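You operate a simulated robot arm through the tools that you are given. There is no shell and no other tool.

Carry out the task below with a simulated two-armed robot. There is one attempt and no reset: what you move stays moved.

JOB
Pick up the roll labelled "hold" from the stock bench top with one hand, pass it to the other hand and put it on the green shelf. Set down upright: roll.

The check looks at the end state, three seconds after you hand in, the way a careful person would. Anything else that was tipped, shoved, dropped, spilled or broken makes it a failure.

ROBOT AND FRAMES
Two 6-joint arms with two-finger parallel grippers on one trunk, on a base that drives. Base frame: it is fixed to the floor where the robot stands at the start and does not move with it; the origin is under the middle of the robot, x ahead of it, y to its left, z up; the surface under the hand at the start is at about z = 820. Lengths are in mm, angles in degrees, forces in N, time in s.
The left shoulder is at the start at [280, 185, 1105], the right one opposite. With the tool pointing down near the work surface each hand reaches from about 540 to 920 mm from the robot's upright axis, wherever it stands, measured 20 degrees to its own side. Places, roughly: green shelf [-1500, -3400, 1000]. Payload 1.57 kg a hand.
The tool frame of a hand sits at the grasp point between the pads (the TCP): z along the fingers, y along the line on which they close. The tips reach 30 mm beyond it. Largest opening 80 mm; finger width 17, thickness 12; the body of the gripper, 40 by 82 mm, starts 80 mm behind the TCP.
Orientation is that of the tool frame in the base frame, as a unit quaternion [x, y, z, w]. With the fingers straight down and closing along the base's y, the tool's x points along the base's -x, its y along +y and its z along -z.

CONTROLS
- The arms move only by the tool nudge_tool. It takes "left_plan", "right_plan" or both (then of equal length, played together; a hand with none holds still); each is text: rows parted by semicolons, each of 7 numbers parted by spaces: the shift along the base's x, y, z in units of 20 mm (1.0 is 20 mm), then the turn, a rotation vector about the base's x, y, z in units of 6 degrees (1.0 is 6 degrees), then the finger opening in mm, from 0 to 80. In form: dx dy dz rx ry rz jaw; .... A call has 1 to 20 rows; each row shifts and turns the commanded pose from where the row before left it. A call with a number of a shift or a turn outside -1 to 1 is refused whole. A row lasts 0.2 s, in which the tool goes at most 50 mm and 8.6 degrees; a call with a longer step from one row to the next is refused whole, and so is a gripper value outside its range. Where a pose cannot be reached the arm comes as near as it can. A force on the tool above 40 N (or 10 N above the force at the start of the call, whichever is more), or a blocked arm, ends the call early, and 0.2 s more pass. The fingers move at their own pace (about 153 mm/s each) and stop on an object; they squeeze with about 38 N. The grip force told is the motor's: it shows also when the fingers shut on nothing. Time passes only in rows, and 0.2 s behind the last, so rows that do not move let the fingers close. It gives the time, the measured TCP pose, the force on the tool (base axes), the opening and the grip force at its end, in the units of the frame above (readings bear some noise), with the torque about the TCP (base axes, N m) and any sound that the robot's microphone picked up.
- Cameras (640 x 400 px; columns grow to the right, rows downward): "scene" is now at [219.5, 33.7, 1530.1]; the picture's right is [0.50, -0.87, 0.00], its down [-0.75, -0.43, -0.51] and it looks along [0.44, 0.25, -0.86] (base axes); focal length 269 px, centre (320, 200). "left" rides on the left gripper at [72, 7, -122] in its tool frame; the picture's right is [-0.09, 1.00, 0.00], its down [-0.84, -0.08, -0.54] and it looks along [-0.54, -0.05, 0.84] (tool axes); focal length 238 px, centre (320, 200). "right" rides on the right gripper at [72, -7, -122] in its tool frame; the picture's right is [0.09, 1.00, 0.00], its down [-0.84, 0.08, -0.54] and it looks along [-0.54, 0.05, 0.84] (tool axes); focal length 238 px, centre (320, 200). There is no depth. A picture from a camera that has moved, and an enlarged one, comes with that camera's place and axes in the base frame and with its lens.
- get_image(camera): a new picture of that camera. It takes no simulated time.
- raise_lower(by): slides the trunk up (or, below 0, down) by that many mm; the arms and the scene camera ride with it, the base frame stays. It gives what a move gives, with no picture.
- drive_base(legs): drives the robot by 1 to 6 legs, each [ahead, turn to the left] in mm and degrees, along the robot's own axes; the way and the turn of a leg run together, so that a leg with both is an arc; at most 1500 mm and 180 degrees a leg. The arms and the cameras ride along, it lands a little off, and it stops where it bumps. It gives what a move gives.
- head_to(pan, tilt): turns the head with the scene camera to pan (to the left, within 86 degrees either way) and tilt (down, from -29 to 69), counted from straight ahead of the robot. It gives what a move gives.
- enlarge(camera, box): a new picture of the part [left, top, right, bottom] of that camera's present view, enlarged. It takes no simulated time.
- job_done(): hands the job in; it is judged then, once.

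Nothing tells you exact positions but the pictures and the camera data. Unless the task says otherwise, let go and move clear before handing in.

The tools are called after "Request:" as name(argument=value, ...) on one line, values as JSON. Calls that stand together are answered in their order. nudge_tool: Moves the arms, as the interface text tells. Its arguments: {"type":"object","properties":{"left_plan":{"type":"string"},"right_plan":{"type":"string"}},"required":[]} The other tools are called the same way: raise_lower (by) slides the trunk up or down; drive_base (legs) drives the base; head_to (pan, tilt) turns the head that bears the scene camera; get_image (camera) takes a picture; enlarge (camera, box) takes an enlarged picture of a part of a camera's view; job_done () hands the job in.

At the start:

```text
clock: 0.0
left_ee_pos: [409.8, 452.9, 1119.2]
left_orientation: [0.0, 1.0, 0.0, 0.0]
left_force: [1.3, -0.7, 0.5]
left_moment: [0.01, -0.01, -0.01]
left_width: 80.2
left_gripper_force: 0.1
right_ee_pos: [608.6, 2.7, 1108.9]
right_orientation: [0.0, 1.0, 0.0, 0.001]
right_force: [-0.4, 0.2, 0.1]
right_moment: [0.0, -0.03, -0.01]
right_width: 80.1
right_gripper_force: 0.1
trunk travel left (down, up): [-800.0, 190.0]
robot x, y, heading: [0.2, 0.2, 0.2]
head pan, tilt: [30.1, 59.5]
```

scene: 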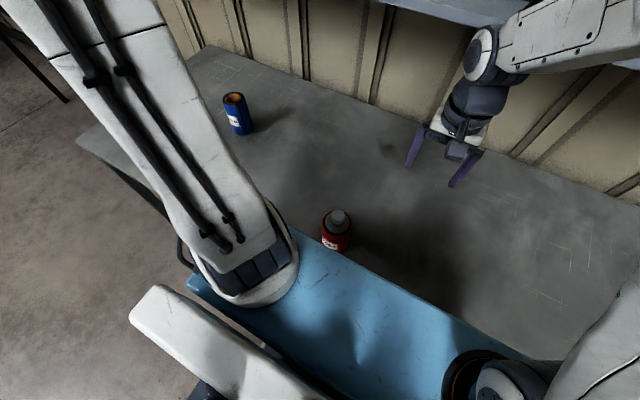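
right: 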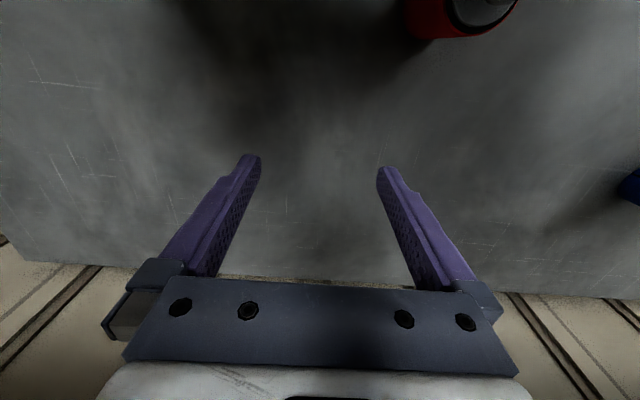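
left: 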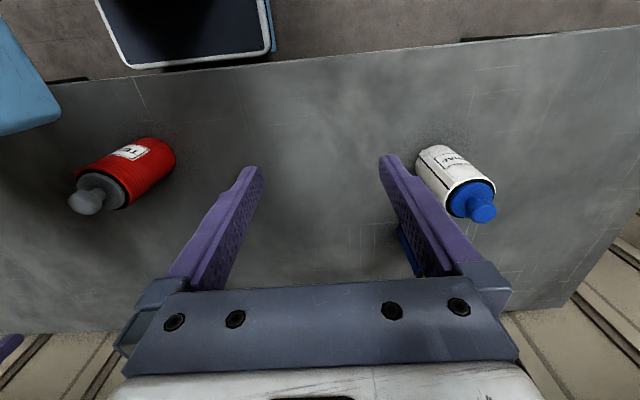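

I see a red bottle, a white bottle with a blue cap, and a blue can-like thing (maybe the roll) on the stock bench in front of me. I'll zoom in to read the labels before moving anything.

Request:
enlarge(camera="scene", box=[190, 70, 290, 150])

Request:
enlarge(camera="scene", box=[290, 190, 390, 270])

Request:
enlarge(camera="left", box=[380, 130, 540, 280])

Request:
enlarge(camera="left", box=[50, 120, 210, 230])

```text
5.00 times, centred on (240, 110) of scene
camera zoom: at [219.5, 33.7, 1530.1], right [0.5, -0.87, 0.0], down [-0.75, -0.43, -0.51], along [0.44, 0.25, -0.86], focal length 1343 px, centre (720, 650)
```

zoom: 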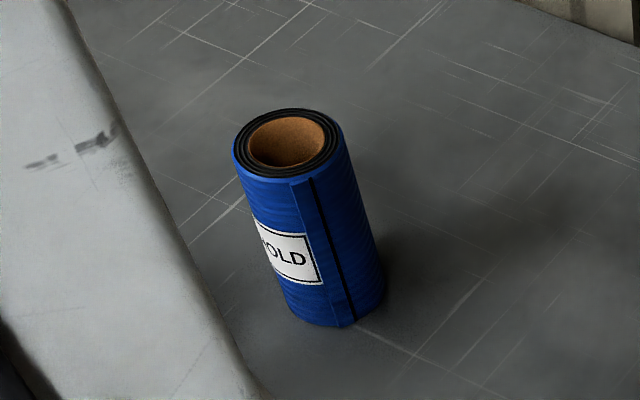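

```text
5.00 times, centred on (340, 230) of scene
camera zoom: at [219.5, 33.7, 1530.1], right [0.5, -0.87, 0.0], down [-0.75, -0.43, -0.51], along [0.44, 0.25, -0.86], focal length 1343 px, centre (220, 50)
```

zoom: 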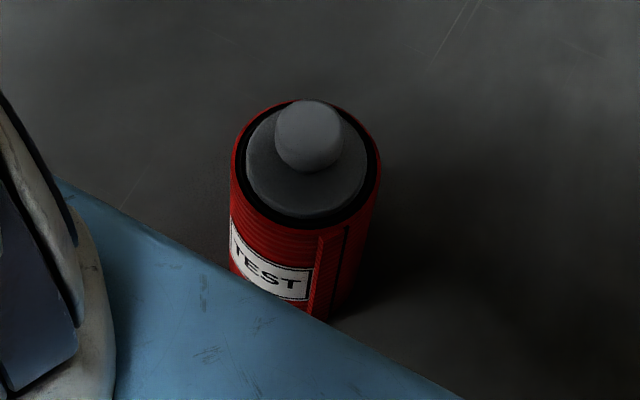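

```text
2.67 times, centred on (460, 205) of left
camera zoom: at [336.9, 457.5, 1239.9], right [0.09, 1.0, 0.0], down [0.84, -0.08, 0.54], along [0.54, -0.05, -0.84], focal length 636 px, centre (-53, 187)
```

zoom: 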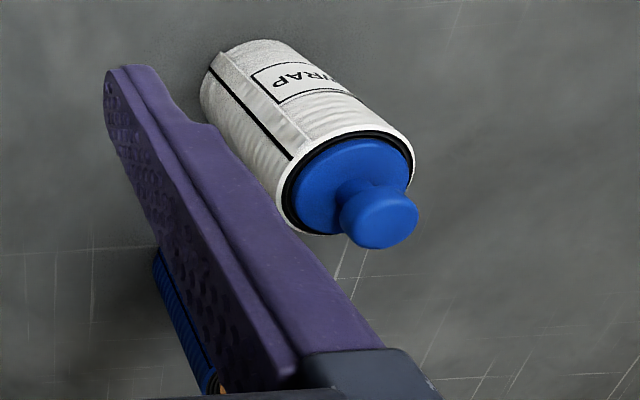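

```text
3.64 times, centred on (130, 175) of left
camera zoom: at [336.9, 457.5, 1239.9], right [0.09, 1.0, 0.0], down [0.84, -0.08, 0.54], along [0.54, -0.05, -0.84], focal length 867 px, centre (1011, 291)
```

zoom: 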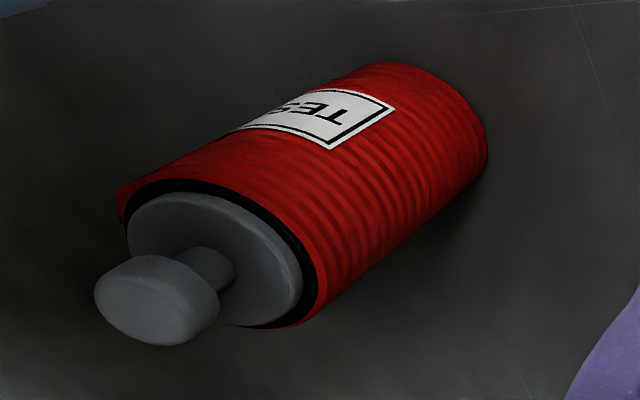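

The blue roll appears to read "?OLD" and stands near [705, 638], top around z 950; the others are TEST and WRAP. I'll look around with the head to see the bench fully and, if possible, the shelf direction.

Request:
head_to(pan=60, tilt=40)

Request:
get_image(camera="scene")

Request:
head_to(pan=0, tilt=40)

Request:
get_image(camera="scene")

Request:
head_to(pan=-86, tilt=15)

Request:
get_image(camera="scene")

```text
clock: 0.9
left_ee_pos: [408.1, 451.8, 1119.1]
left_orientation: [0.001, 1.0, 0.0, 0.0]
left_force: [-0.6, -0.9, -0.4]
left_moment: [0.0, 0.03, -0.04]
left_width: 79.7
left_gripper_force: 0.1
right_ee_pos: [609.4, 2.0, 1108.2]
right_orientation: [0.0, 1.0, 0.0, -0.001]
right_force: [-0.3, -0.2, 0.2]
right_moment: [-0.03, 0.01, -0.01]
right_width: 80.1
right_gripper_force: 0.0
trunk travel left (down, up): [-800.0, 190.0]
robot x, y, heading: [1.7, 2.3, -0.0]
head pan, tilt: [60.0, 40.0]
```

```text
taken
camera scene: at [203.9, 73.6, 1556.2], right [0.87, -0.5, 0.0], down [-0.32, -0.56, -0.77], along [0.38, 0.66, -0.64], focal length 269 px, centre (320, 200)
```

scene: 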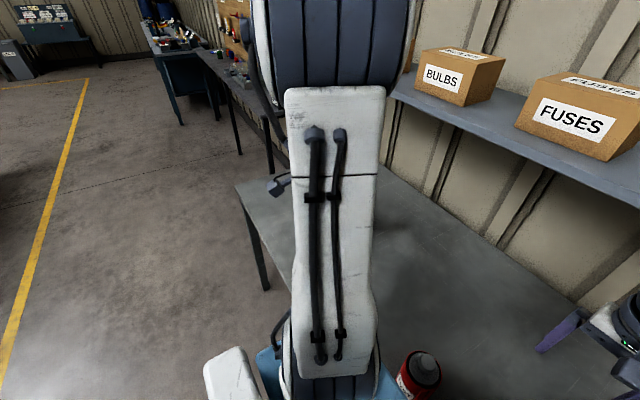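

```text
clock: 2.2
left_ee_pos: [409.1, 452.1, 1118.4]
left_orientation: [0.0, 1.0, 0.001, 0.0]
left_force: [-0.2, 0.7, 0.8]
left_moment: [0.0, -0.03, -0.01]
left_width: 79.8
left_gripper_force: 0.0
right_ee_pos: [608.3, 1.4, 1108.0]
right_orientation: [0.0, 1.0, 0.001, 0.0]
right_force: [0.0, 0.3, -1.0]
right_moment: [0.03, 0.0, 0.01]
right_width: 79.9
right_gripper_force: 0.1
trunk travel left (down, up): [-800.0, 190.0]
robot x, y, heading: [1.1, 1.9, 0.2]
head pan, tilt: [0.0, 40.0]
```

```text
taken
camera scene: at [246.3, 0.0, 1556.3], right [0.0, -1.0, 0.0], down [-0.64, 0.0, -0.77], along [0.77, 0.0, -0.64], focal length 269 px, centre (320, 200)
```

scene: 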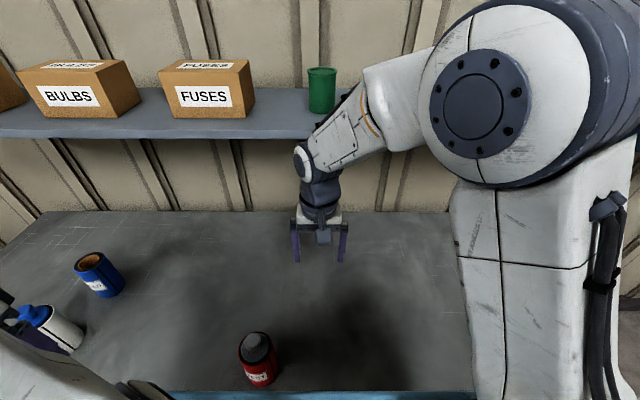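

```text
clock: 3.9
left_ee_pos: [408.6, 452.0, 1118.9]
left_orientation: [0.0, 1.0, -0.001, -0.001]
left_force: [-0.4, 0.4, 0.4]
left_moment: [0.02, -0.02, 0.03]
left_width: 80.0
left_gripper_force: 0.1
right_ee_pos: [609.3, 1.9, 1107.8]
right_orientation: [0.0, 1.0, 0.0, 0.0]
right_force: [-0.1, -1.4, 0.3]
right_moment: [0.02, -0.01, 0.04]
right_width: 79.9
right_gripper_force: 0.0
trunk travel left (down, up): [-800.0, 190.0]
robot x, y, heading: [2.2, 0.8, 0.2]
head pan, tilt: [-85.9, 15.0]
```

```text
taken
camera scene: at [168.0, -93.2, 1595.8], right [-1.0, -0.07, 0.0], down [-0.02, 0.26, -0.97], along [0.07, -0.96, -0.26], focal length 269 px, centre (320, 200)
```

scene: 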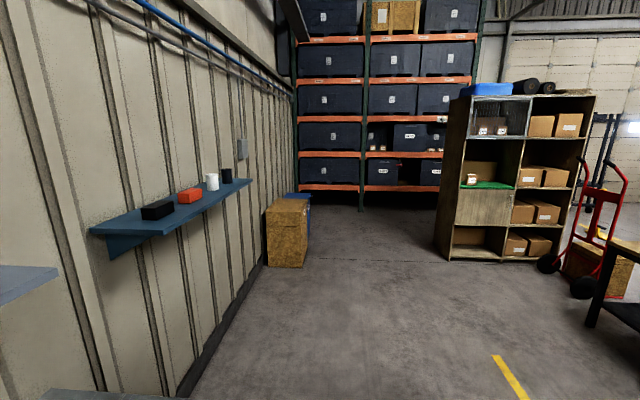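

The destination appears to be a green-lined compartment in the wooden bookcase to my right-rear, with a small item in it. I'll zoom on it and on the roll's label.

Request:
enlarge(camera="scene", box=[430, 80, 610, 270])

Request:
enlarge(camera="scene", box=[450, 150, 530, 200])

Request:
head_to(pan=0, tilt=40)

Request:
enlarge(camera="scene", box=[60, 240, 140, 310])

```text
2.11 times, centred on (520, 175) of scene
camera zoom: at [168.0, -93.2, 1595.8], right [-1.0, -0.07, 0.0], down [-0.02, 0.26, -0.97], along [0.07, -0.96, -0.26], focal length 565 px, centre (-101, 253)
```

zoom: 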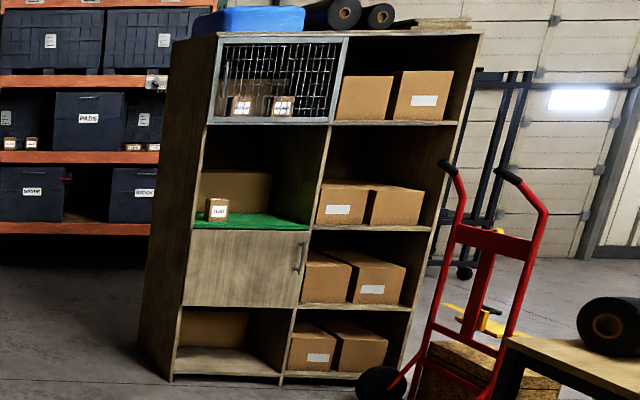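

```text
8.00 times, centred on (490, 175) of scene
camera zoom: at [168.0, -93.2, 1595.8], right [-1.0, -0.07, 0.0], down [-0.02, 0.26, -0.97], along [0.07, -0.96, -0.26], focal length 2148 px, centre (-1040, 400)
```

zoom: 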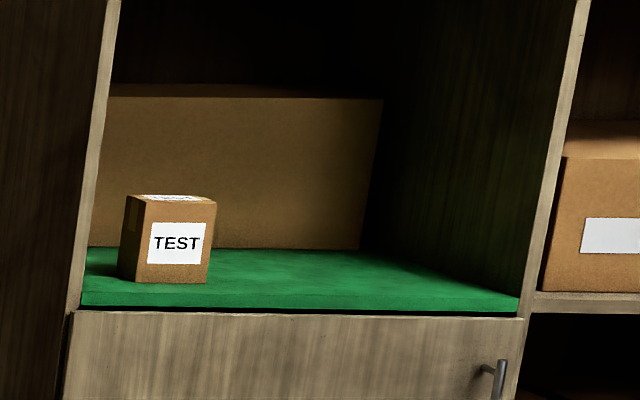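

```text
clock: 5.5
left_ee_pos: [408.0, 450.1, 1118.1]
left_orientation: [-0.001, 1.0, -0.001, 0.0]
left_force: [-1.3, -0.7, -0.4]
left_moment: [0.01, 0.0, 0.02]
left_width: 80.0
left_gripper_force: 0.0
right_ee_pos: [608.6, 2.6, 1108.4]
right_orientation: [-0.001, 1.0, 0.0, 0.0]
right_force: [-0.2, 1.5, 0.1]
right_moment: [0.02, 0.01, 0.01]
right_width: 80.1
right_gripper_force: 0.1
trunk travel left (down, up): [-800.0, 190.0]
robot x, y, heading: [0.2, 0.6, -0.0]
head pan, tilt: [0.0, 40.0]
```

```text
5.71 times, centred on (100, 275) of scene
camera zoom: at [246.3, -0.1, 1556.3], right [0.0, -1.0, 0.0], down [-0.64, 0.0, -0.77], along [0.77, 0.0, -0.64], focal length 1535 px, centre (1577, -229)
```

zoom: 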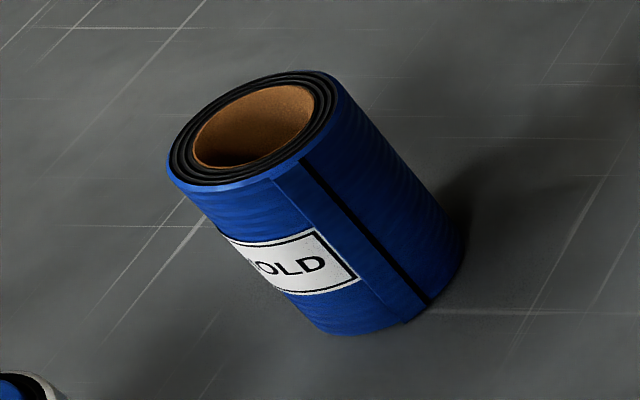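

The bookcase compartment has a ceiling, a TEST box on its left and a bigger box at the back, so I'll place with a forward-pointing hand. The roll is a bit out of left reach (≈950 mm); I check clearance between base and bench.

Request:
head_to(pan=0, tilt=69)

Request:
get_image(camera="scene")

Request:
head_to(pan=86, tilt=45)

Request:
get_image(camera="scene")

Request:
head_to(pan=-60, tilt=60)

Request:
get_image(camera="scene")

```text
clock: 6.4
left_ee_pos: [409.0, 451.1, 1119.0]
left_orientation: [0.0, 1.0, 0.0, 0.0]
left_force: [-0.1, 0.4, 0.1]
left_moment: [0.01, 0.0, 0.01]
left_width: 80.2
left_gripper_force: 0.1
right_ee_pos: [609.2, 2.2, 1108.4]
right_orientation: [0.0, 1.0, 0.0, 0.0]
right_force: [0.4, -1.3, 0.0]
right_moment: [0.01, 0.02, -0.05]
right_width: 80.0
right_gripper_force: 0.0
trunk travel left (down, up): [-800.0, 190.0]
robot x, y, heading: [-0.0, -2.8, -0.2]
head pan, tilt: [0.0, 68.8]
```

```text
taken
camera scene: at [217.3, 0.0, 1520.2], right [0.0, -1.0, 0.0], down [-0.93, 0.0, -0.36], along [0.36, 0.0, -0.93], focal length 269 px, centre (320, 200)
```

scene: 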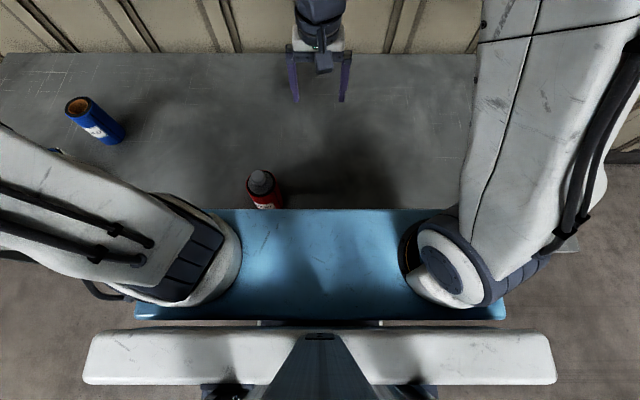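

```text
clock: 8.0
left_ee_pos: [408.5, 451.7, 1119.3]
left_orientation: [0.0, 1.0, 0.0, 0.0]
left_force: [-0.7, 0.0, -0.4]
left_moment: [-0.02, 0.02, 0.02]
left_width: 79.9
left_gripper_force: 0.0
right_ee_pos: [608.7, 2.7, 1106.9]
right_orientation: [0.0, 1.0, 0.0, 0.0]
right_force: [-0.4, 0.0, 0.5]
right_moment: [-0.03, 0.01, 0.02]
right_width: 80.1
right_gripper_force: 0.1
trunk travel left (down, up): [-800.0, 190.0]
robot x, y, heading: [-1.2, -2.0, -0.1]
head pan, tilt: [85.9, 45.0]
```

```text
taken
camera scene: at [167.1, 81.1, 1549.0], right [1.0, -0.07, 0.0], down [-0.05, -0.71, -0.71], along [0.05, 0.71, -0.71], focal length 269 px, centre (320, 200)
```

scene: 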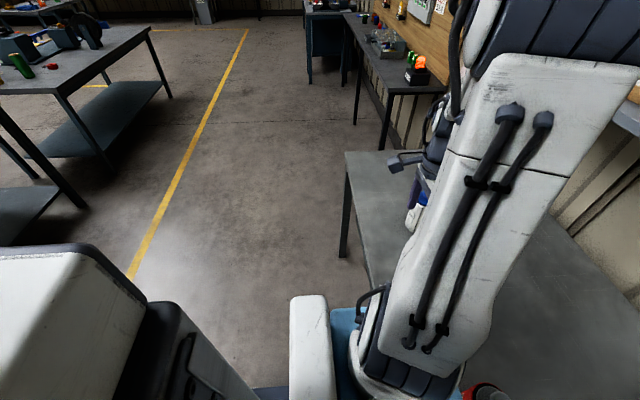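

```text
clock: 10.3
left_ee_pos: [408.4, 450.5, 1118.2]
left_orientation: [0.0, 1.0, 0.0, 0.0]
left_force: [0.3, 0.9, -0.3]
left_moment: [0.02, -0.02, -0.01]
left_width: 80.2
left_gripper_force: 0.1
right_ee_pos: [609.0, 1.9, 1108.3]
right_orientation: [-0.001, 1.0, 0.0, 0.0]
right_force: [0.5, 0.6, 0.0]
right_moment: [-0.03, -0.01, -0.03]
right_width: 79.9
right_gripper_force: 0.0
trunk travel left (down, up): [-800.0, 190.0]
robot x, y, heading: [4.0, 0.4, -0.0]
head pan, tilt: [-60.0, 60.0]
```

```text
taken
camera scene: at [194.7, -57.7, 1529.6], right [-0.87, -0.5, 0.0], down [-0.43, 0.75, -0.5], along [0.25, -0.43, -0.87], focal length 269 px, centre (320, 200)
```

scene: 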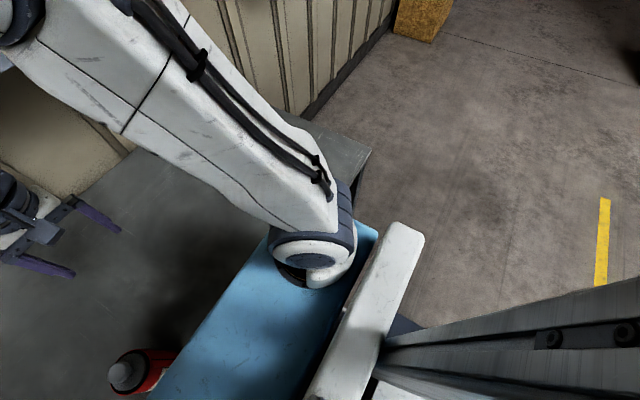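

The roll (about 70 mm wide, 130 mm tall) is beyond comfortable left-hand reach and WRAP stands in front of it near [555, 670]. I'll back up, shift left by about 450 mm, and come back facing the bench.

Request:
drive_base(legs=[[-300, 0], [0, 56]])

Request:
head_to(pan=0, tilt=40)

Request:
get_image(camera="scene")

```text
clock: 14.8
left_ee_pos: [-448.1, 593.0, 1118.6]
left_orientation: [-0.465, 0.885, 0.0, -0.001]
left_force: [0.6, -0.5, -0.2]
left_moment: [-0.01, -0.03, -0.01]
left_width: 79.7
left_gripper_force: 0.0
right_ee_pos: [36.2, 502.5, 1107.8]
right_orientation: [-0.466, 0.885, 0.0, 0.0]
right_force: [0.0, -0.6, 0.3]
right_moment: [0.03, 0.04, -0.01]
right_width: 80.2
right_gripper_force: 0.0
trunk travel left (down, up): [-800.0, 190.0]
robot x, y, heading: [-309.1, 1.3, 55.5]
head pan, tilt: [-60.0, 60.0]
```

```text
clock: 16.1
left_ee_pos: [-447.5, 592.8, 1118.5]
left_orientation: [-0.466, 0.885, 0.001, 0.0]
left_force: [0.1, -0.4, -0.1]
left_moment: [0.01, -0.04, -0.01]
left_width: 80.1
left_gripper_force: 0.2
right_ee_pos: [35.6, 502.1, 1107.4]
right_orientation: [-0.465, 0.885, 0.0, 0.0]
right_force: [0.6, 0.1, -0.5]
right_moment: [-0.01, 0.0, -0.04]
right_width: 80.2
right_gripper_force: 0.2
trunk travel left (down, up): [-800.0, 190.0]
robot x, y, heading: [-308.9, -3.1, 55.2]
head pan, tilt: [0.0, 40.0]
```

```text
taken
camera scene: at [-167.4, 201.7, 1556.3], right [0.82, -0.57, 0.0], down [-0.36, -0.53, -0.77], along [0.43, 0.63, -0.64], focal length 269 px, centre (320, 200)
```

scene: 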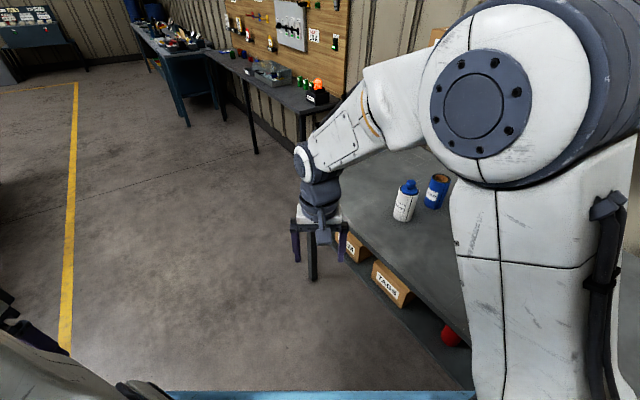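

There is stock on a low shelf under the bench, so I'll do all turning at this stand-off and approach the bench straight.

Request:
drive_base(legs=[[0, 34.7], [450, 0], [0, -90]])

Request:
get_image(camera="scene")

```text
clock: 24.2
left_ee_pos: [74.2, 916.4, 1116.4]
left_orientation: [-0.028, 1.0, 0.0, 0.0]
left_force: [-0.1, -1.0, -0.2]
left_moment: [0.01, 0.0, 0.01]
left_width: 80.3
left_gripper_force: 0.1
right_ee_pos: [298.8, 479.2, 1108.4]
right_orientation: [-0.028, 1.0, 0.0, -0.001]
right_force: [-0.5, 0.3, 0.2]
right_moment: [0.02, -0.04, 0.02]
right_width: 80.0
right_gripper_force: 0.1
trunk travel left (down, up): [-800.0, 190.0]
robot x, y, heading: [-307.8, 441.1, 3.3]
head pan, tilt: [0.0, 40.0]
```

```text
taken
camera scene: at [-62.7, 457.1, 1556.3], right [0.06, -1.0, 0.0], down [-0.64, -0.04, -0.77], along [0.76, 0.04, -0.64], focal length 269 px, centre (320, 200)
```

scene: 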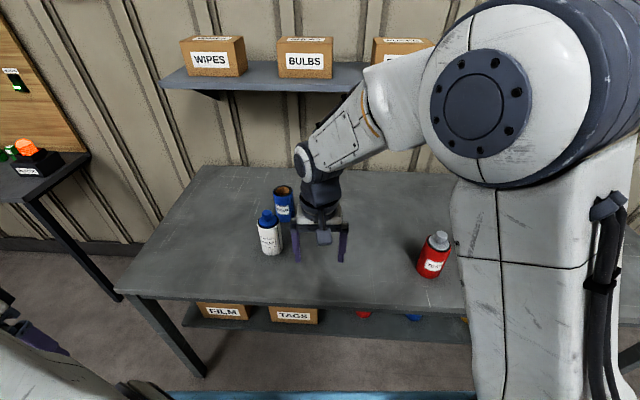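

Bench now straight ahead, with the blue roll behind WRAP. I'll zoom on its label, then advance with a small heading correction.

Request:
enlarge(camera="scene", box=[250, 170, 310, 260])

Request:
drive_base(legs=[[280, -3.3]])

Request:
get_image(camera="scene")

Request:
get_image(camera="left")

```text
4.44 times, centred on (280, 215) of scene
camera zoom: at [-62.7, 457.1, 1556.3], right [0.06, -1.0, 0.0], down [-0.64, -0.04, -0.77], along [0.76, 0.04, -0.64], focal length 1194 px, centre (498, 133)
```

zoom: 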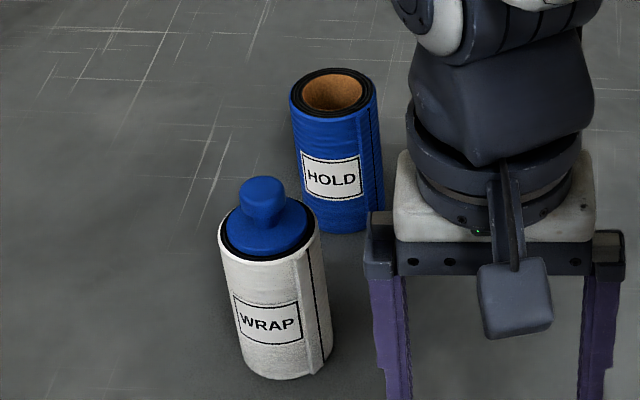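

```text
clock: 26.1
left_ee_pos: [383.1, 895.8, 1117.6]
left_orientation: [0.006, 1.0, 0.0, 0.0]
left_force: [-0.1, -0.2, -0.3]
left_moment: [-0.03, -0.02, -0.04]
left_width: 80.0
left_gripper_force: 0.1
right_ee_pos: [577.0, 444.2, 1107.9]
right_orientation: [0.006, 1.0, 0.0, 0.0]
right_force: [-0.3, 0.1, 0.4]
right_moment: [-0.01, -0.03, 0.0]
right_width: 80.1
right_gripper_force: 0.1
trunk travel left (down, up): [-800.0, 190.0]
robot x, y, heading: [-28.0, 450.2, -0.5]
head pan, tilt: [0.0, 40.0]
```

```text
taken
camera scene: at [214.9, 446.7, 1556.3], right [-0.01, -1.0, 0.0], down [-0.64, 0.01, -0.77], along [0.77, -0.01, -0.64], focal length 269 px, centre (320, 200)
```

scene: 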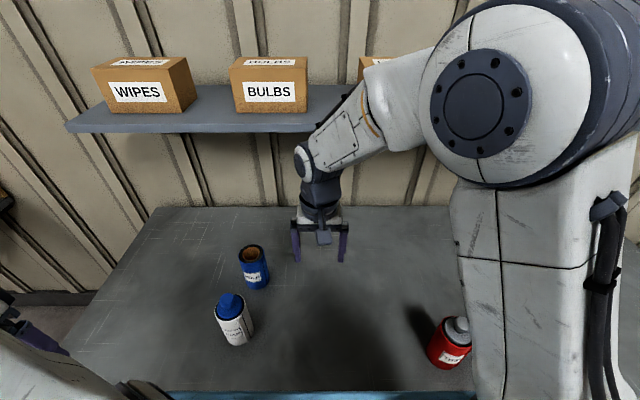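

```text
taken
camera left: at [311.3, 902.6, 1240.0], right [0.1, 0.99, 0.0], down [0.84, -0.09, 0.54], along [0.54, -0.06, -0.84], focal length 238 px, centre (320, 200)
```

left: 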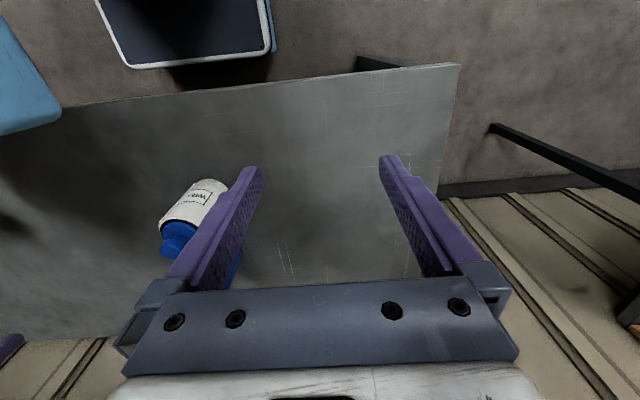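

It reads HOLD. I zoom for a precise position fix of roll and WRAP.

Request:
enlarge(camera="scene", box=[200, 230, 296, 290])

Request:
enlarge(camera="scene", box=[184, 285, 280, 355])

```text
6.67 times, centred on (248, 260) of scene
camera zoom: at [214.9, 446.7, 1556.3], right [-0.01, -1.0, 0.0], down [-0.64, 0.01, -0.77], along [0.77, -0.01, -0.64], focal length 1790 px, centre (800, -200)
```

zoom: 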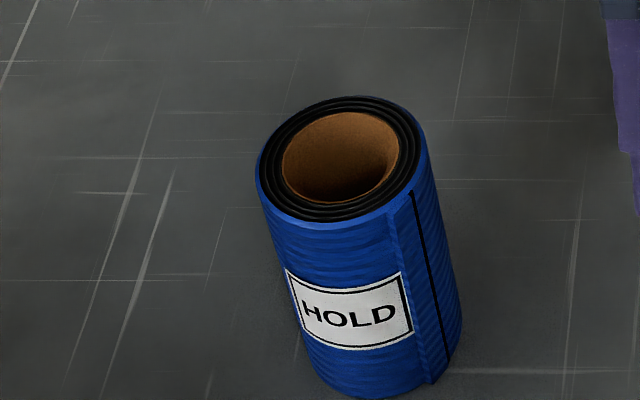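

```text
5.71 times, centred on (232, 320) of scene
camera zoom: at [214.9, 446.7, 1556.3], right [-0.01, -1.0, 0.0], down [-0.64, 0.01, -0.77], along [0.77, -0.01, -0.64], focal length 1535 px, centre (823, -486)
```

zoom: 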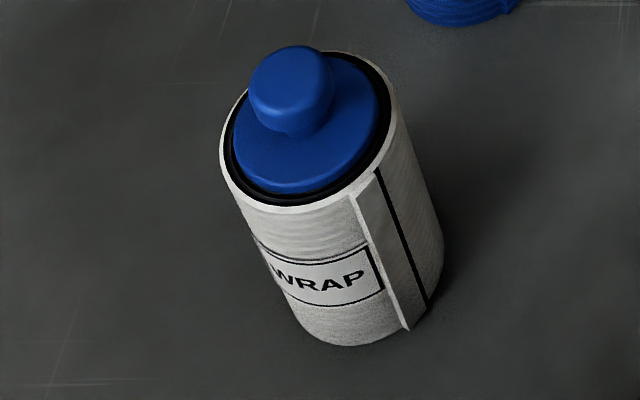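

HOLD stands at about [700, 638], top z≈951, diameter ≈72 mm; WRAP at [539, 657]. I bring the left hand high above HOLD (staying above WRAP's knob) and shift the right hand aside.

Request:
nudge_tool(left_plan="0.99 -0.8 -0.18 0 0 0 80; 0.99 -0.8 -0.18 0 0 0 80; 0.99 -0.8 -0.18 0 0 0 80; 0.99 -0.8 -0.18 0 0 0 80; 0.99 -0.8 -0.18 0 0 0 80; 0.99 -0.8 -0.18 0 0 0 80; 0.99 -0.8 -0.18 0 0 0 80; 0.99 -0.8 -0.18 0 0 0 80; 0.99 -0.8 -0.18 0 0 0 80; 0.99 -0.8 -0.18 0 0 0 80; 0.99 -0.8 -0.18 0 0 0 80; 0.99 -0.8 -0.18 0 0 0 80", right_plan="-0.3 -0.7 0 0 0 0 80; -0.3 -0.7 0 0 0 0 80; -0.3 -0.7 0 0 0 0 80; -0.3 -0.7 0 0 0 0 80; -0.3 -0.7 0 0 0 0 80; -0.3 -0.7 0 0 0 0 80; -0.3 -0.7 0 0 0 0 80; -0.3 -0.7 0 0 0 0 80; -0.3 -0.7 0 0 0 0 80; -0.3 -0.7 0 0 0 0 80; -0.3 -0.7 0 0 0 0 80; -0.3 -0.7 0 0 0 0 80")

Request:
get_image(camera="scene")

Request:
get_image(camera="left")

```text
clock: 28.7
left_ee_pos: [622.6, 702.8, 1075.0]
left_orientation: [0.006, 1.0, 0.0, 0.0]
left_force: [-0.1, 0.6, 0.3]
left_moment: [0.03, -0.02, -0.01]
left_width: 79.9
left_gripper_force: 0.0
right_ee_pos: [505.5, 275.5, 1107.1]
right_orientation: [0.006, 1.0, 0.0, 0.0]
right_force: [0.1, -0.6, -0.6]
right_moment: [-0.01, 0.03, -0.02]
right_width: 80.0
right_gripper_force: 0.1
trunk travel left (down, up): [-800.0, 190.0]
robot x, y, heading: [-28.8, 451.2, -0.7]
head pan, tilt: [0.0, 40.0]
```

```text
taken
camera scene: at [215.2, 446.8, 1556.3], right [-0.01, -1.0, 0.0], down [-0.64, 0.01, -0.77], along [0.77, -0.01, -0.64], focal length 269 px, centre (320, 200)
```

scene: 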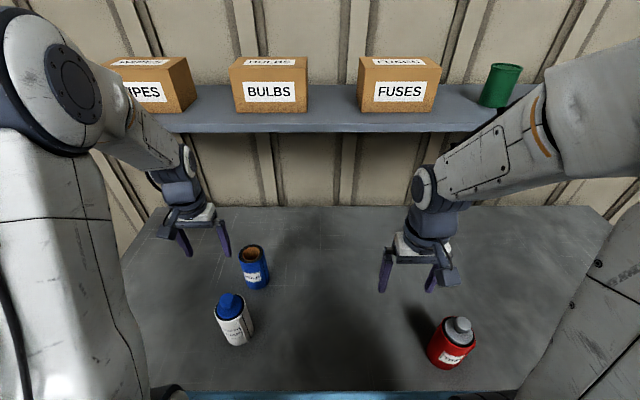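

```text
taken
camera left: at [550.1, 710.0, 1196.9], right [0.1, 0.99, 0.0], down [0.84, -0.09, 0.54], along [0.54, -0.06, -0.84], focal length 238 px, centre (320, 200)
```

left: 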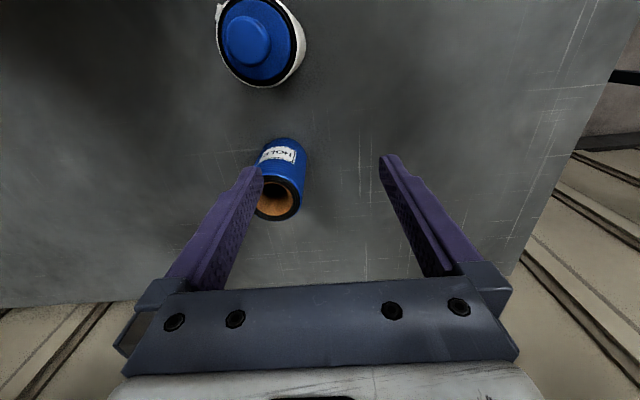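

Clear so far. I finish moving above the roll and check alignment with the wrist camera.

Request:
nudge_tool(left_plan="0.97 -0.81 -0.2 0 0 0.03 80; 0.97 -0.81 -0.2 0 0 0.03 80; 0.97 -0.81 -0.2 0 0 0.03 80; 0.97 -0.81 -0.2 0 0 0.03 80; 0 0 0 0 0 0 80")

Request:
get_image(camera="scene")

Request:
get_image(camera="left")

```text
clock: 29.9
left_ee_pos: [698.5, 637.2, 1060.7]
left_orientation: [0.0, 1.0, 0.0, 0.0]
left_force: [0.1, 0.3, 0.1]
left_moment: [-0.03, -0.03, -0.01]
left_width: 80.0
left_gripper_force: 0.0
right_ee_pos: [505.1, 277.6, 1106.8]
right_orientation: [0.006, 1.0, -0.001, -0.001]
right_force: [0.4, -0.3, -0.1]
right_moment: [-0.01, 0.03, 0.03]
right_width: 79.8
right_gripper_force: 0.0
trunk travel left (down, up): [-800.0, 190.0]
robot x, y, heading: [-32.5, 451.0, -0.7]
head pan, tilt: [0.0, 40.0]
```

```text
taken
camera scene: at [215.4, 446.6, 1556.2], right [-0.01, -1.0, 0.0], down [-0.64, 0.01, -0.77], along [0.77, -0.01, -0.64], focal length 269 px, centre (320, 200)
```

scene: 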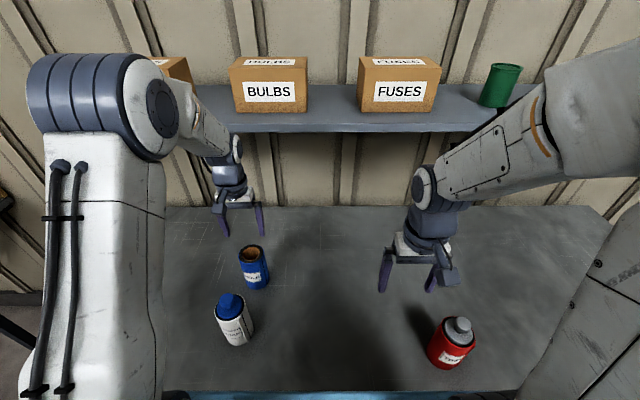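

```text
taken
camera left: at [626.5, 643.4, 1181.5], right [0.09, 1.0, 0.0], down [0.84, -0.08, 0.54], along [0.54, -0.05, -0.84], focal length 238 px, centre (320, 200)
```

left: 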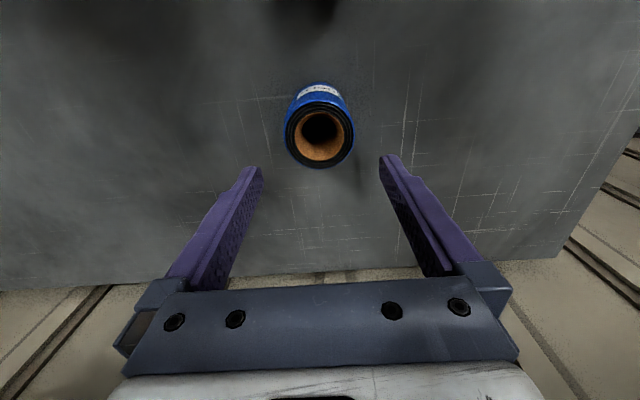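

Request:
enlarge(camera="left", box=[256, 80, 384, 180])

```text
4.00 times, centred on (320, 130) of left
camera zoom: at [626.5, 643.4, 1181.5], right [0.09, 1.0, 0.0], down [0.84, -0.08, 0.54], along [0.54, -0.05, -0.84], focal length 953 px, centre (320, 480)
```

zoom: 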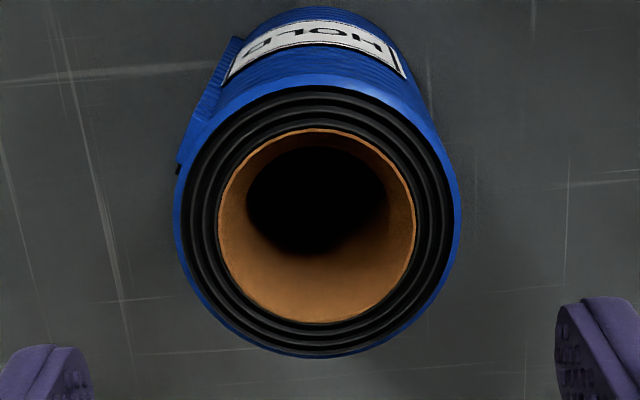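

Roll axis measures [698.5, 636], diameter ≈71 mm, well aligned with the hand. Descending to just above its rim for a last check.

Request:
nudge_tool(left_plan="0 -0.07 -0.9 0 0 0 80; 0 0 -0.9 0 0 0 80; 0 0 -0.9 0 0 0 80; 0 0 -0.9 0 0 0 80; 0 0 0 0 0 0 80")

Request:
get_image(camera="left")

Request:
enlarge(camera="scene", box=[180, 190, 300, 300])

```text
clock: 31.1
left_ee_pos: [698.9, 638.1, 987.8]
left_orientation: [0.001, 1.0, 0.001, 0.0]
left_force: [0.0, -0.3, 0.3]
left_moment: [-0.01, -0.01, -0.01]
left_width: 80.3
left_gripper_force: 0.1
right_ee_pos: [505.6, 276.4, 1108.1]
right_orientation: [0.006, 1.0, 0.0, -0.001]
right_force: [0.6, -0.5, 0.1]
right_moment: [0.0, 0.01, 0.01]
right_width: 80.0
right_gripper_force: 0.0
trunk travel left (down, up): [-800.0, 190.0]
robot x, y, heading: [-29.1, 450.0, -0.5]
head pan, tilt: [0.0, 40.0]
```

```text
taken
camera left: at [627.6, 644.1, 1110.6], right [0.09, 1.0, 0.0], down [0.84, -0.08, 0.54], along [0.54, -0.05, -0.84], focal length 238 px, centre (320, 200)
```

left: 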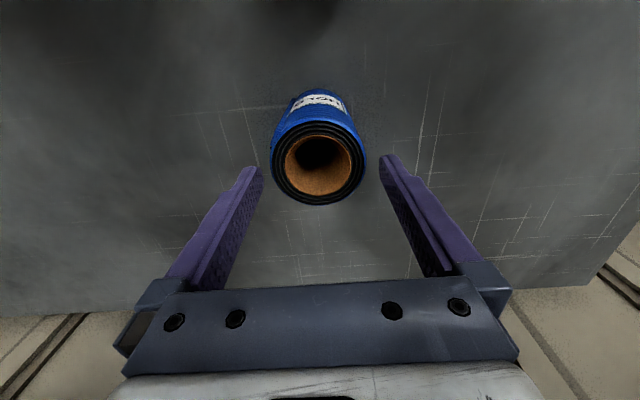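

```text
3.64 times, centred on (240, 245) of scene
camera zoom: at [215.4, 446.7, 1556.3], right [-0.01, -1.0, 0.0], down [-0.64, 0.01, -0.77], along [0.77, -0.01, -0.64], focal length 977 px, centre (611, 36)
```

zoom: 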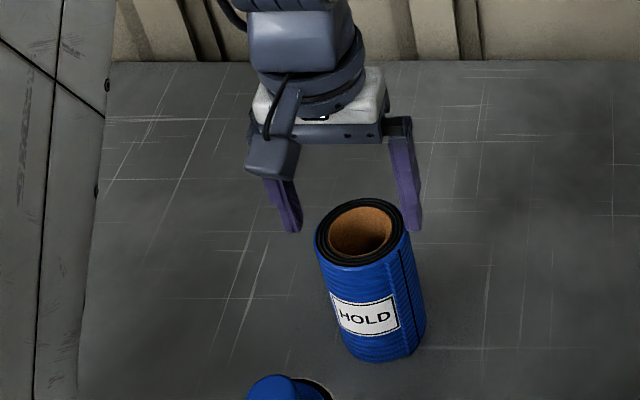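

Fingers straddle the rim with ~4 mm each side. I go down to z≈931 and close.

Request:
nudge_tool(left_plan="0 -0.03 -0.7 0 0 0 80; 0 0 -0.7 0 0 0 80; 0 0 -0.7 0 0 0 80; 0 0 -0.7 0 0 0 80; 0 0 0 0 0 0 80; 0 0 0 0 0 0 60; 0 0 0 0 0 0 60; 0 0 0 0 0 0 60")

Request:
get_image(camera="left")

Request:
enlarge(camera="scene", box=[180, 190, 300, 300])

```text
clock: 32.9
left_ee_pos: [698.3, 635.8, 932.8]
left_orientation: [0.0, 1.0, 0.0, 0.0]
left_force: [-1.1, -1.8, -0.3]
left_moment: [-0.24, -0.03, -0.06]
left_width: 71.7
left_gripper_force: 37.8
right_ee_pos: [503.8, 276.6, 1107.0]
right_orientation: [0.007, 1.0, 0.0, 0.0]
right_force: [1.6, 0.1, -0.4]
right_moment: [0.01, 0.0, 0.0]
right_width: 80.0
right_gripper_force: 0.0
trunk travel left (down, up): [-800.0, 190.0]
robot x, y, heading: [-32.9, 450.1, -0.7]
head pan, tilt: [0.0, 40.0]
```

```text
taken
camera left: at [626.6, 642.3, 1053.8], right [0.09, 1.0, 0.0], down [0.84, -0.08, 0.54], along [0.54, -0.05, -0.84], focal length 238 px, centre (320, 200)
```

left: 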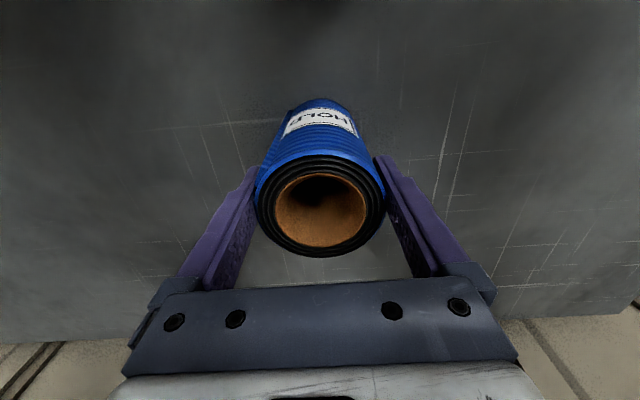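

```text
3.64 times, centred on (240, 245) of scene
camera zoom: at [215.2, 446.6, 1556.3], right [-0.01, -1.0, 0.0], down [-0.64, 0.01, -0.77], along [0.77, -0.01, -0.64], focal length 977 px, centre (611, 36)
```

zoom: 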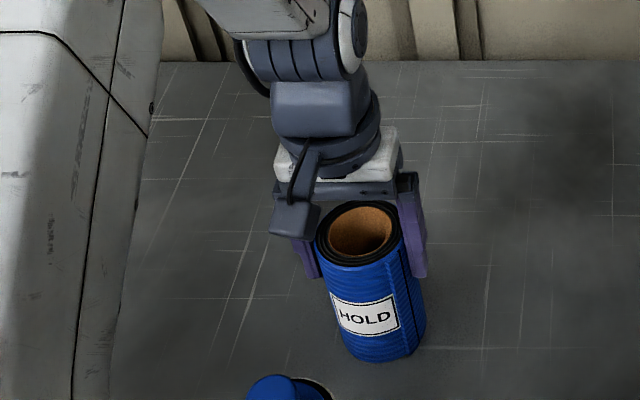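

Gripped (opening 71.7, 38 N). Lift straight up, then shift right so it clears WRAP, while the right hand moves away.

Request:
nudge_tool(left_plan="0 0 0.4 0 0 0 60; 0 0 0.7 0 0 0 60; 0 0 0.9 0 0 0 60; 0 0 0.9 0 0 0 60; 0 0 0.9 0 0 0 60; 0 0 0.9 0 0 0 60; 0 0 0.3 0 0 0 60; 0 0 0 0 0 0 60", right_plan="0 -0.5 0 0 0 0 80; 0 -0.8 0 0 0 0 80; 0 -0.8 0 0 0 0 80; 0 -0.8 0 0 0 0 80; 0 -0.8 0 0 0 0 80; 0 -0.8 0 0 0 0 80; 0 -0.8 0 0 0 0 80; 0 0 0 0 0 0 80")

Request:
get_image(camera="scene")

Request:
get_image(camera="left")

```text
clock: 34.7
left_ee_pos: [698.4, 636.4, 1030.3]
left_orientation: [-0.001, 1.0, 0.0, 0.0]
left_force: [0.7, -0.1, -4.3]
left_moment: [-0.01, -0.01, 0.0]
left_width: 71.4
left_gripper_force: 38.1
right_ee_pos: [504.7, 170.9, 1108.9]
right_orientation: [0.006, 1.0, -0.001, 0.0]
right_force: [-0.1, 0.0, 0.7]
right_moment: [0.02, 0.03, 0.0]
right_width: 80.0
right_gripper_force: 0.0
trunk travel left (down, up): [-800.0, 190.0]
robot x, y, heading: [-33.0, 450.0, -0.7]
head pan, tilt: [0.0, 40.0]
```

```text
taken
camera scene: at [215.5, 446.6, 1556.2], right [-0.01, -1.0, 0.0], down [-0.64, 0.01, -0.77], along [0.77, -0.01, -0.64], focal length 269 px, centre (320, 200)
```

scene: 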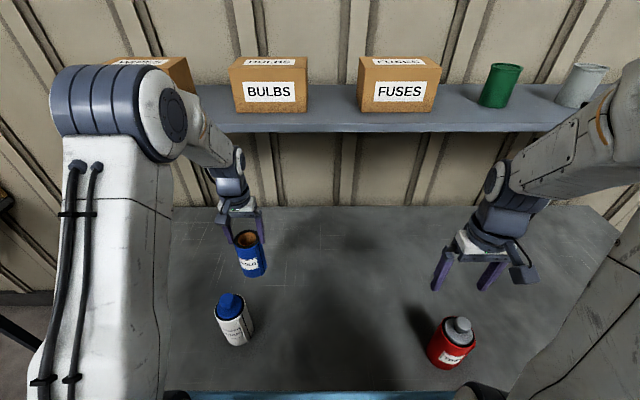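

```text
taken
camera left: at [626.5, 642.9, 1152.4], right [0.09, 1.0, 0.0], down [0.84, -0.08, 0.54], along [0.54, -0.05, -0.84], focal length 238 px, centre (320, 200)
```

left: 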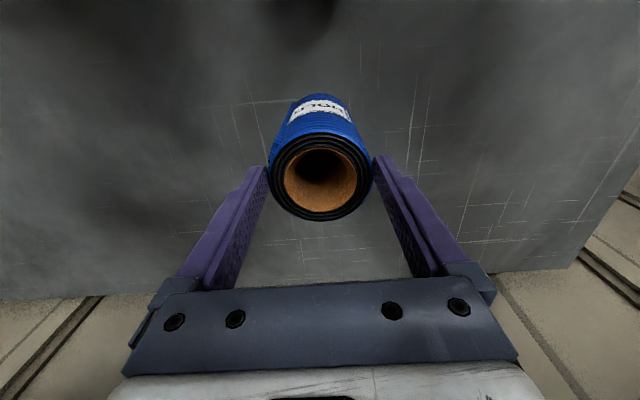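

The roll appears to have slid down in the fingers by about 30 mm during the lift. I hold still briefly to see whether it is still slipping.

Request:
nudge_tool(left_plan="0 0 0 0 0 0 50")

Request:
get_image(camera="left")

Request:
enlarge(camera="scene", box=[190, 200, 300, 300])

```text
clock: 35.1
left_ee_pos: [696.7, 637.0, 1031.4]
left_orientation: [0.0, 1.0, 0.0, 0.0]
left_force: [0.1, -1.4, -4.8]
left_moment: [0.0, 0.01, 0.0]
left_width: 71.3
left_gripper_force: 38.0
right_ee_pos: [504.3, 170.7, 1110.2]
right_orientation: [0.006, 1.0, 0.001, 0.0]
right_force: [-1.0, -0.7, -0.7]
right_moment: [0.01, 0.01, 0.02]
right_width: 80.1
right_gripper_force: 0.0
trunk travel left (down, up): [-800.0, 190.0]
robot x, y, heading: [-31.1, 446.1, -0.9]
head pan, tilt: [0.0, 40.0]
```

```text
taken
camera left: at [626.5, 643.0, 1152.3], right [0.09, 1.0, 0.0], down [0.84, -0.08, 0.54], along [0.54, -0.05, -0.84], focal length 238 px, centre (320, 200)
```

left: 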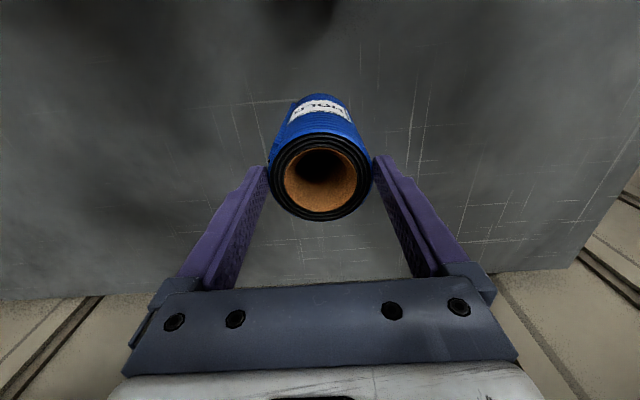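

```text
4.00 times, centred on (245, 250) of scene
camera zoom: at [215.5, 446.7, 1556.2], right [-0.01, -1.0, 0.0], down [-0.64, 0.01, -0.77], along [0.77, -0.01, -0.64], focal length 1074 px, centre (620, 0)
```

zoom: 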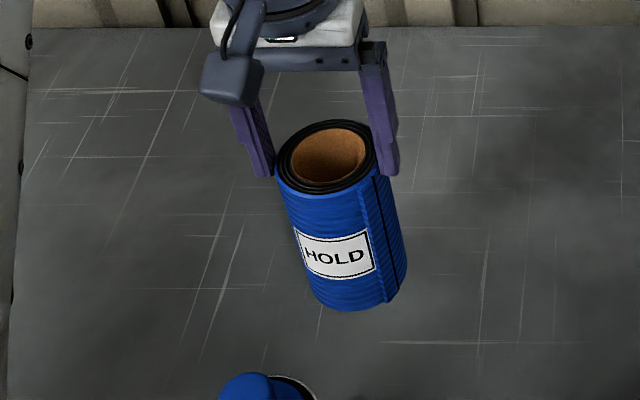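

It holds still now, but only ~10 mm of fingertip overlaps, so the surface is slippery under motion. I'll lower it slowly back to the bench and regrip deeper (TCP near mid-height).

Request:
nudge_tool(left_plan="0 0 -0.1 0 0 0 50; 0 0 -0.2 0 0 0 50; 0 0 -0.25 0 0 0 50; 0 0 -0.25 0 0 0 50; 0 0 -0.25 0 0 0 50; 0 0 -0.25 0 0 0 50; 0 0 -0.25 0 0 0 50; 0 0 -0.25 0 0 0 50; 0 0 -0.2 0 0 0 50; 0 0 -0.2 0 0 0 50; 0 0 -0.1 0 0 0 50")

Request:
get_image(camera="left")

Request:
enlarge(camera="scene", box=[190, 200, 300, 300])

```text
clock: 37.5
left_ee_pos: [698.8, 636.4, 985.3]
left_orientation: [0.001, 1.0, 0.0, 0.0]
left_force: [0.4, 0.5, -4.4]
left_moment: [-0.01, 0.03, 0.0]
left_width: 71.2
left_gripper_force: 37.7
right_ee_pos: [506.0, 172.2, 1108.3]
right_orientation: [0.007, 1.0, 0.001, 0.0]
right_force: [0.3, 0.1, 0.2]
right_moment: [-0.02, 0.04, -0.01]
right_width: 80.1
right_gripper_force: 0.0
trunk travel left (down, up): [-800.0, 190.0]
robot x, y, heading: [-31.0, 450.7, -0.6]
head pan, tilt: [0.0, 40.0]
```

```text
taken
camera left: at [627.3, 642.7, 1106.1], right [0.09, 1.0, 0.0], down [0.84, -0.08, 0.54], along [0.54, -0.05, -0.84], focal length 238 px, centre (320, 200)
```

left: 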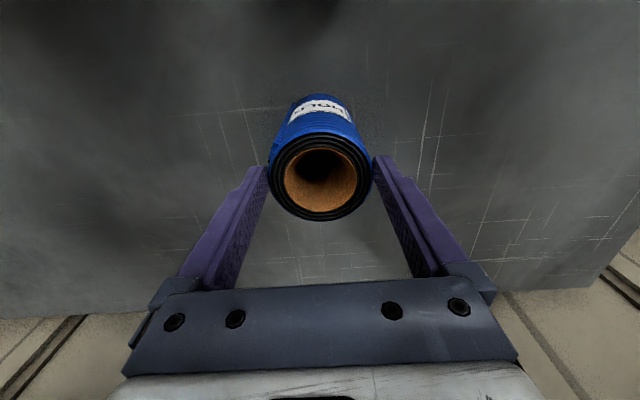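

```text
4.00 times, centred on (245, 250) of scene
camera zoom: at [215.5, 446.7, 1556.2], right [-0.01, -1.0, 0.0], down [-0.64, 0.01, -0.77], along [0.77, -0.01, -0.64], focal length 1074 px, centre (620, 0)
```

zoom: 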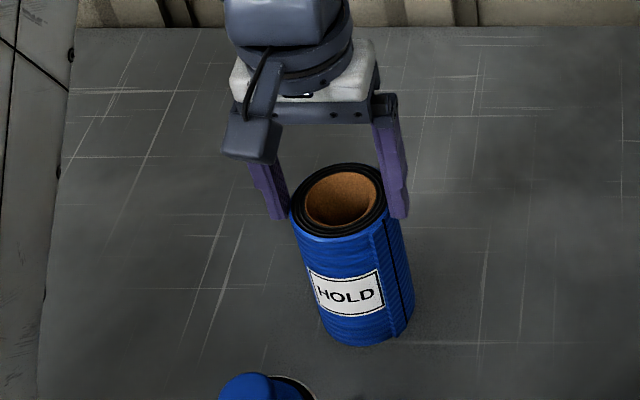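

No further slip at slow speed; about 10–15 mm to the bench remains. Continuing gently.

Request:
nudge_tool(left_plan="0 0 -0.1 0 0 0 50; 0 0 -0.1 0 0 0 50; 0 0 -0.1 0 0 0 50; 0 0 -0.1 0 0 0 50; 0 0 -0.1 0 0 0 50")

Request:
get_image(camera="left")

```text
clock: 38.7
left_ee_pos: [698.9, 637.1, 975.6]
left_orientation: [0.0, 1.0, 0.0, -0.002]
left_force: [0.5, 0.6, -5.0]
left_moment: [0.02, 0.04, -0.01]
left_width: 71.4
left_gripper_force: 38.0
right_ee_pos: [505.2, 172.6, 1108.0]
right_orientation: [0.006, 1.0, 0.001, -0.001]
right_force: [-0.3, -0.7, -0.7]
right_moment: [-0.01, 0.01, -0.01]
right_width: 80.3
right_gripper_force: 0.1
trunk travel left (down, up): [-800.0, 190.0]
robot x, y, heading: [-32.3, 450.3, -0.6]
head pan, tilt: [0.0, 40.0]
```

```text
taken
camera left: at [627.1, 642.7, 1097.1], right [0.09, 1.0, 0.0], down [0.84, -0.08, 0.54], along [0.54, -0.05, -0.84], focal length 238 px, centre (320, 200)
```

left: 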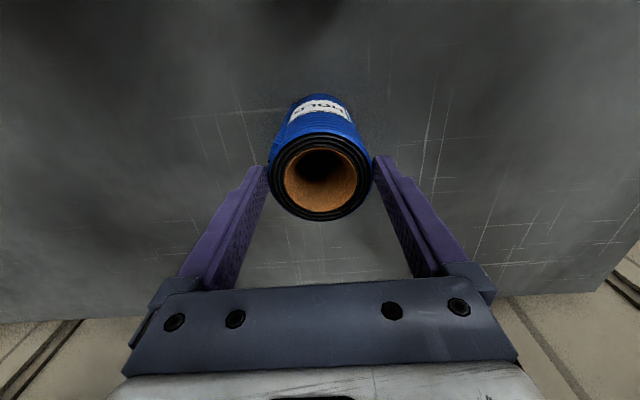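

Request:
nudge_tool(left_plan="0 0 -0.1 0 0 0 50; 0 0 -0.1 0 0 0 50; 0 0 -0.1 0 0 0 50; 0 0 -0.1 0 0 0 50")

Request:
get_image(camera="left")

```text
clock: 39.7
left_ee_pos: [697.6, 637.0, 969.5]
left_orientation: [-0.001, 1.0, 0.001, 0.002]
left_force: [-5.1, 0.0, 29.0]
left_moment: [0.81, 0.68, 0.09]
left_width: 71.6
left_gripper_force: 38.3
right_ee_pos: [504.3, 171.3, 1111.2]
right_orientation: [0.006, 1.0, 0.0, 0.001]
right_force: [0.6, -0.8, -0.3]
right_moment: [0.0, 0.0, 0.03]
right_width: 79.9
right_gripper_force: 0.1
trunk travel left (down, up): [-800.0, 190.0]
robot x, y, heading: [-28.5, 450.1, -1.0]
head pan, tilt: [0.0, 40.0]
```

```text
taken
camera left: at [626.8, 642.4, 1091.1], right [0.09, 1.0, 0.0], down [0.83, -0.08, 0.55], along [0.54, -0.05, -0.84], focal length 238 px, centre (320, 200)
```

left: 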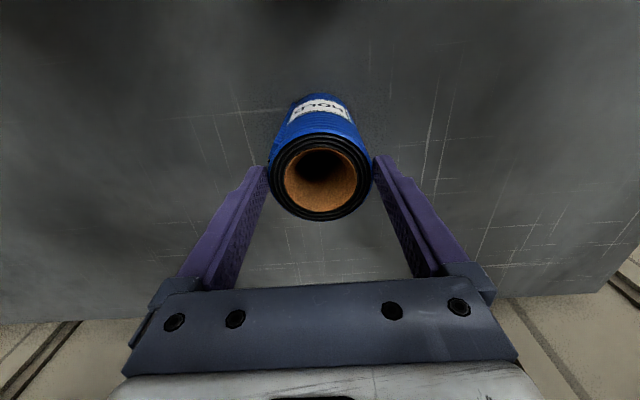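

Contact with the bench is felt (≈30 N, no slip, so friction is fine). I relax the press, open, and check it stands.

Request:
nudge_tool(left_plan="0 0 0.07 0 0 0 50; 0 0 0 0 0 0 50")

```text
clock: 40.3
left_ee_pos: [699.5, 637.0, 969.1]
left_orientation: [0.0, 1.0, 0.0, 0.003]
left_force: [-1.2, 2.2, 26.4]
left_moment: [0.53, -0.29, 0.02]
left_width: 71.3
left_gripper_force: 37.8
right_ee_pos: [504.3, 172.8, 1109.6]
right_orientation: [0.007, 1.0, 0.0, 0.0]
right_force: [0.3, -0.2, 0.5]
right_moment: [0.02, 0.03, -0.01]
right_width: 80.3
right_gripper_force: 0.0
trunk travel left (down, up): [-800.0, 190.0]
robot x, y, heading: [-28.4, 451.0, -0.8]
head pan, tilt: [0.0, 40.0]
```

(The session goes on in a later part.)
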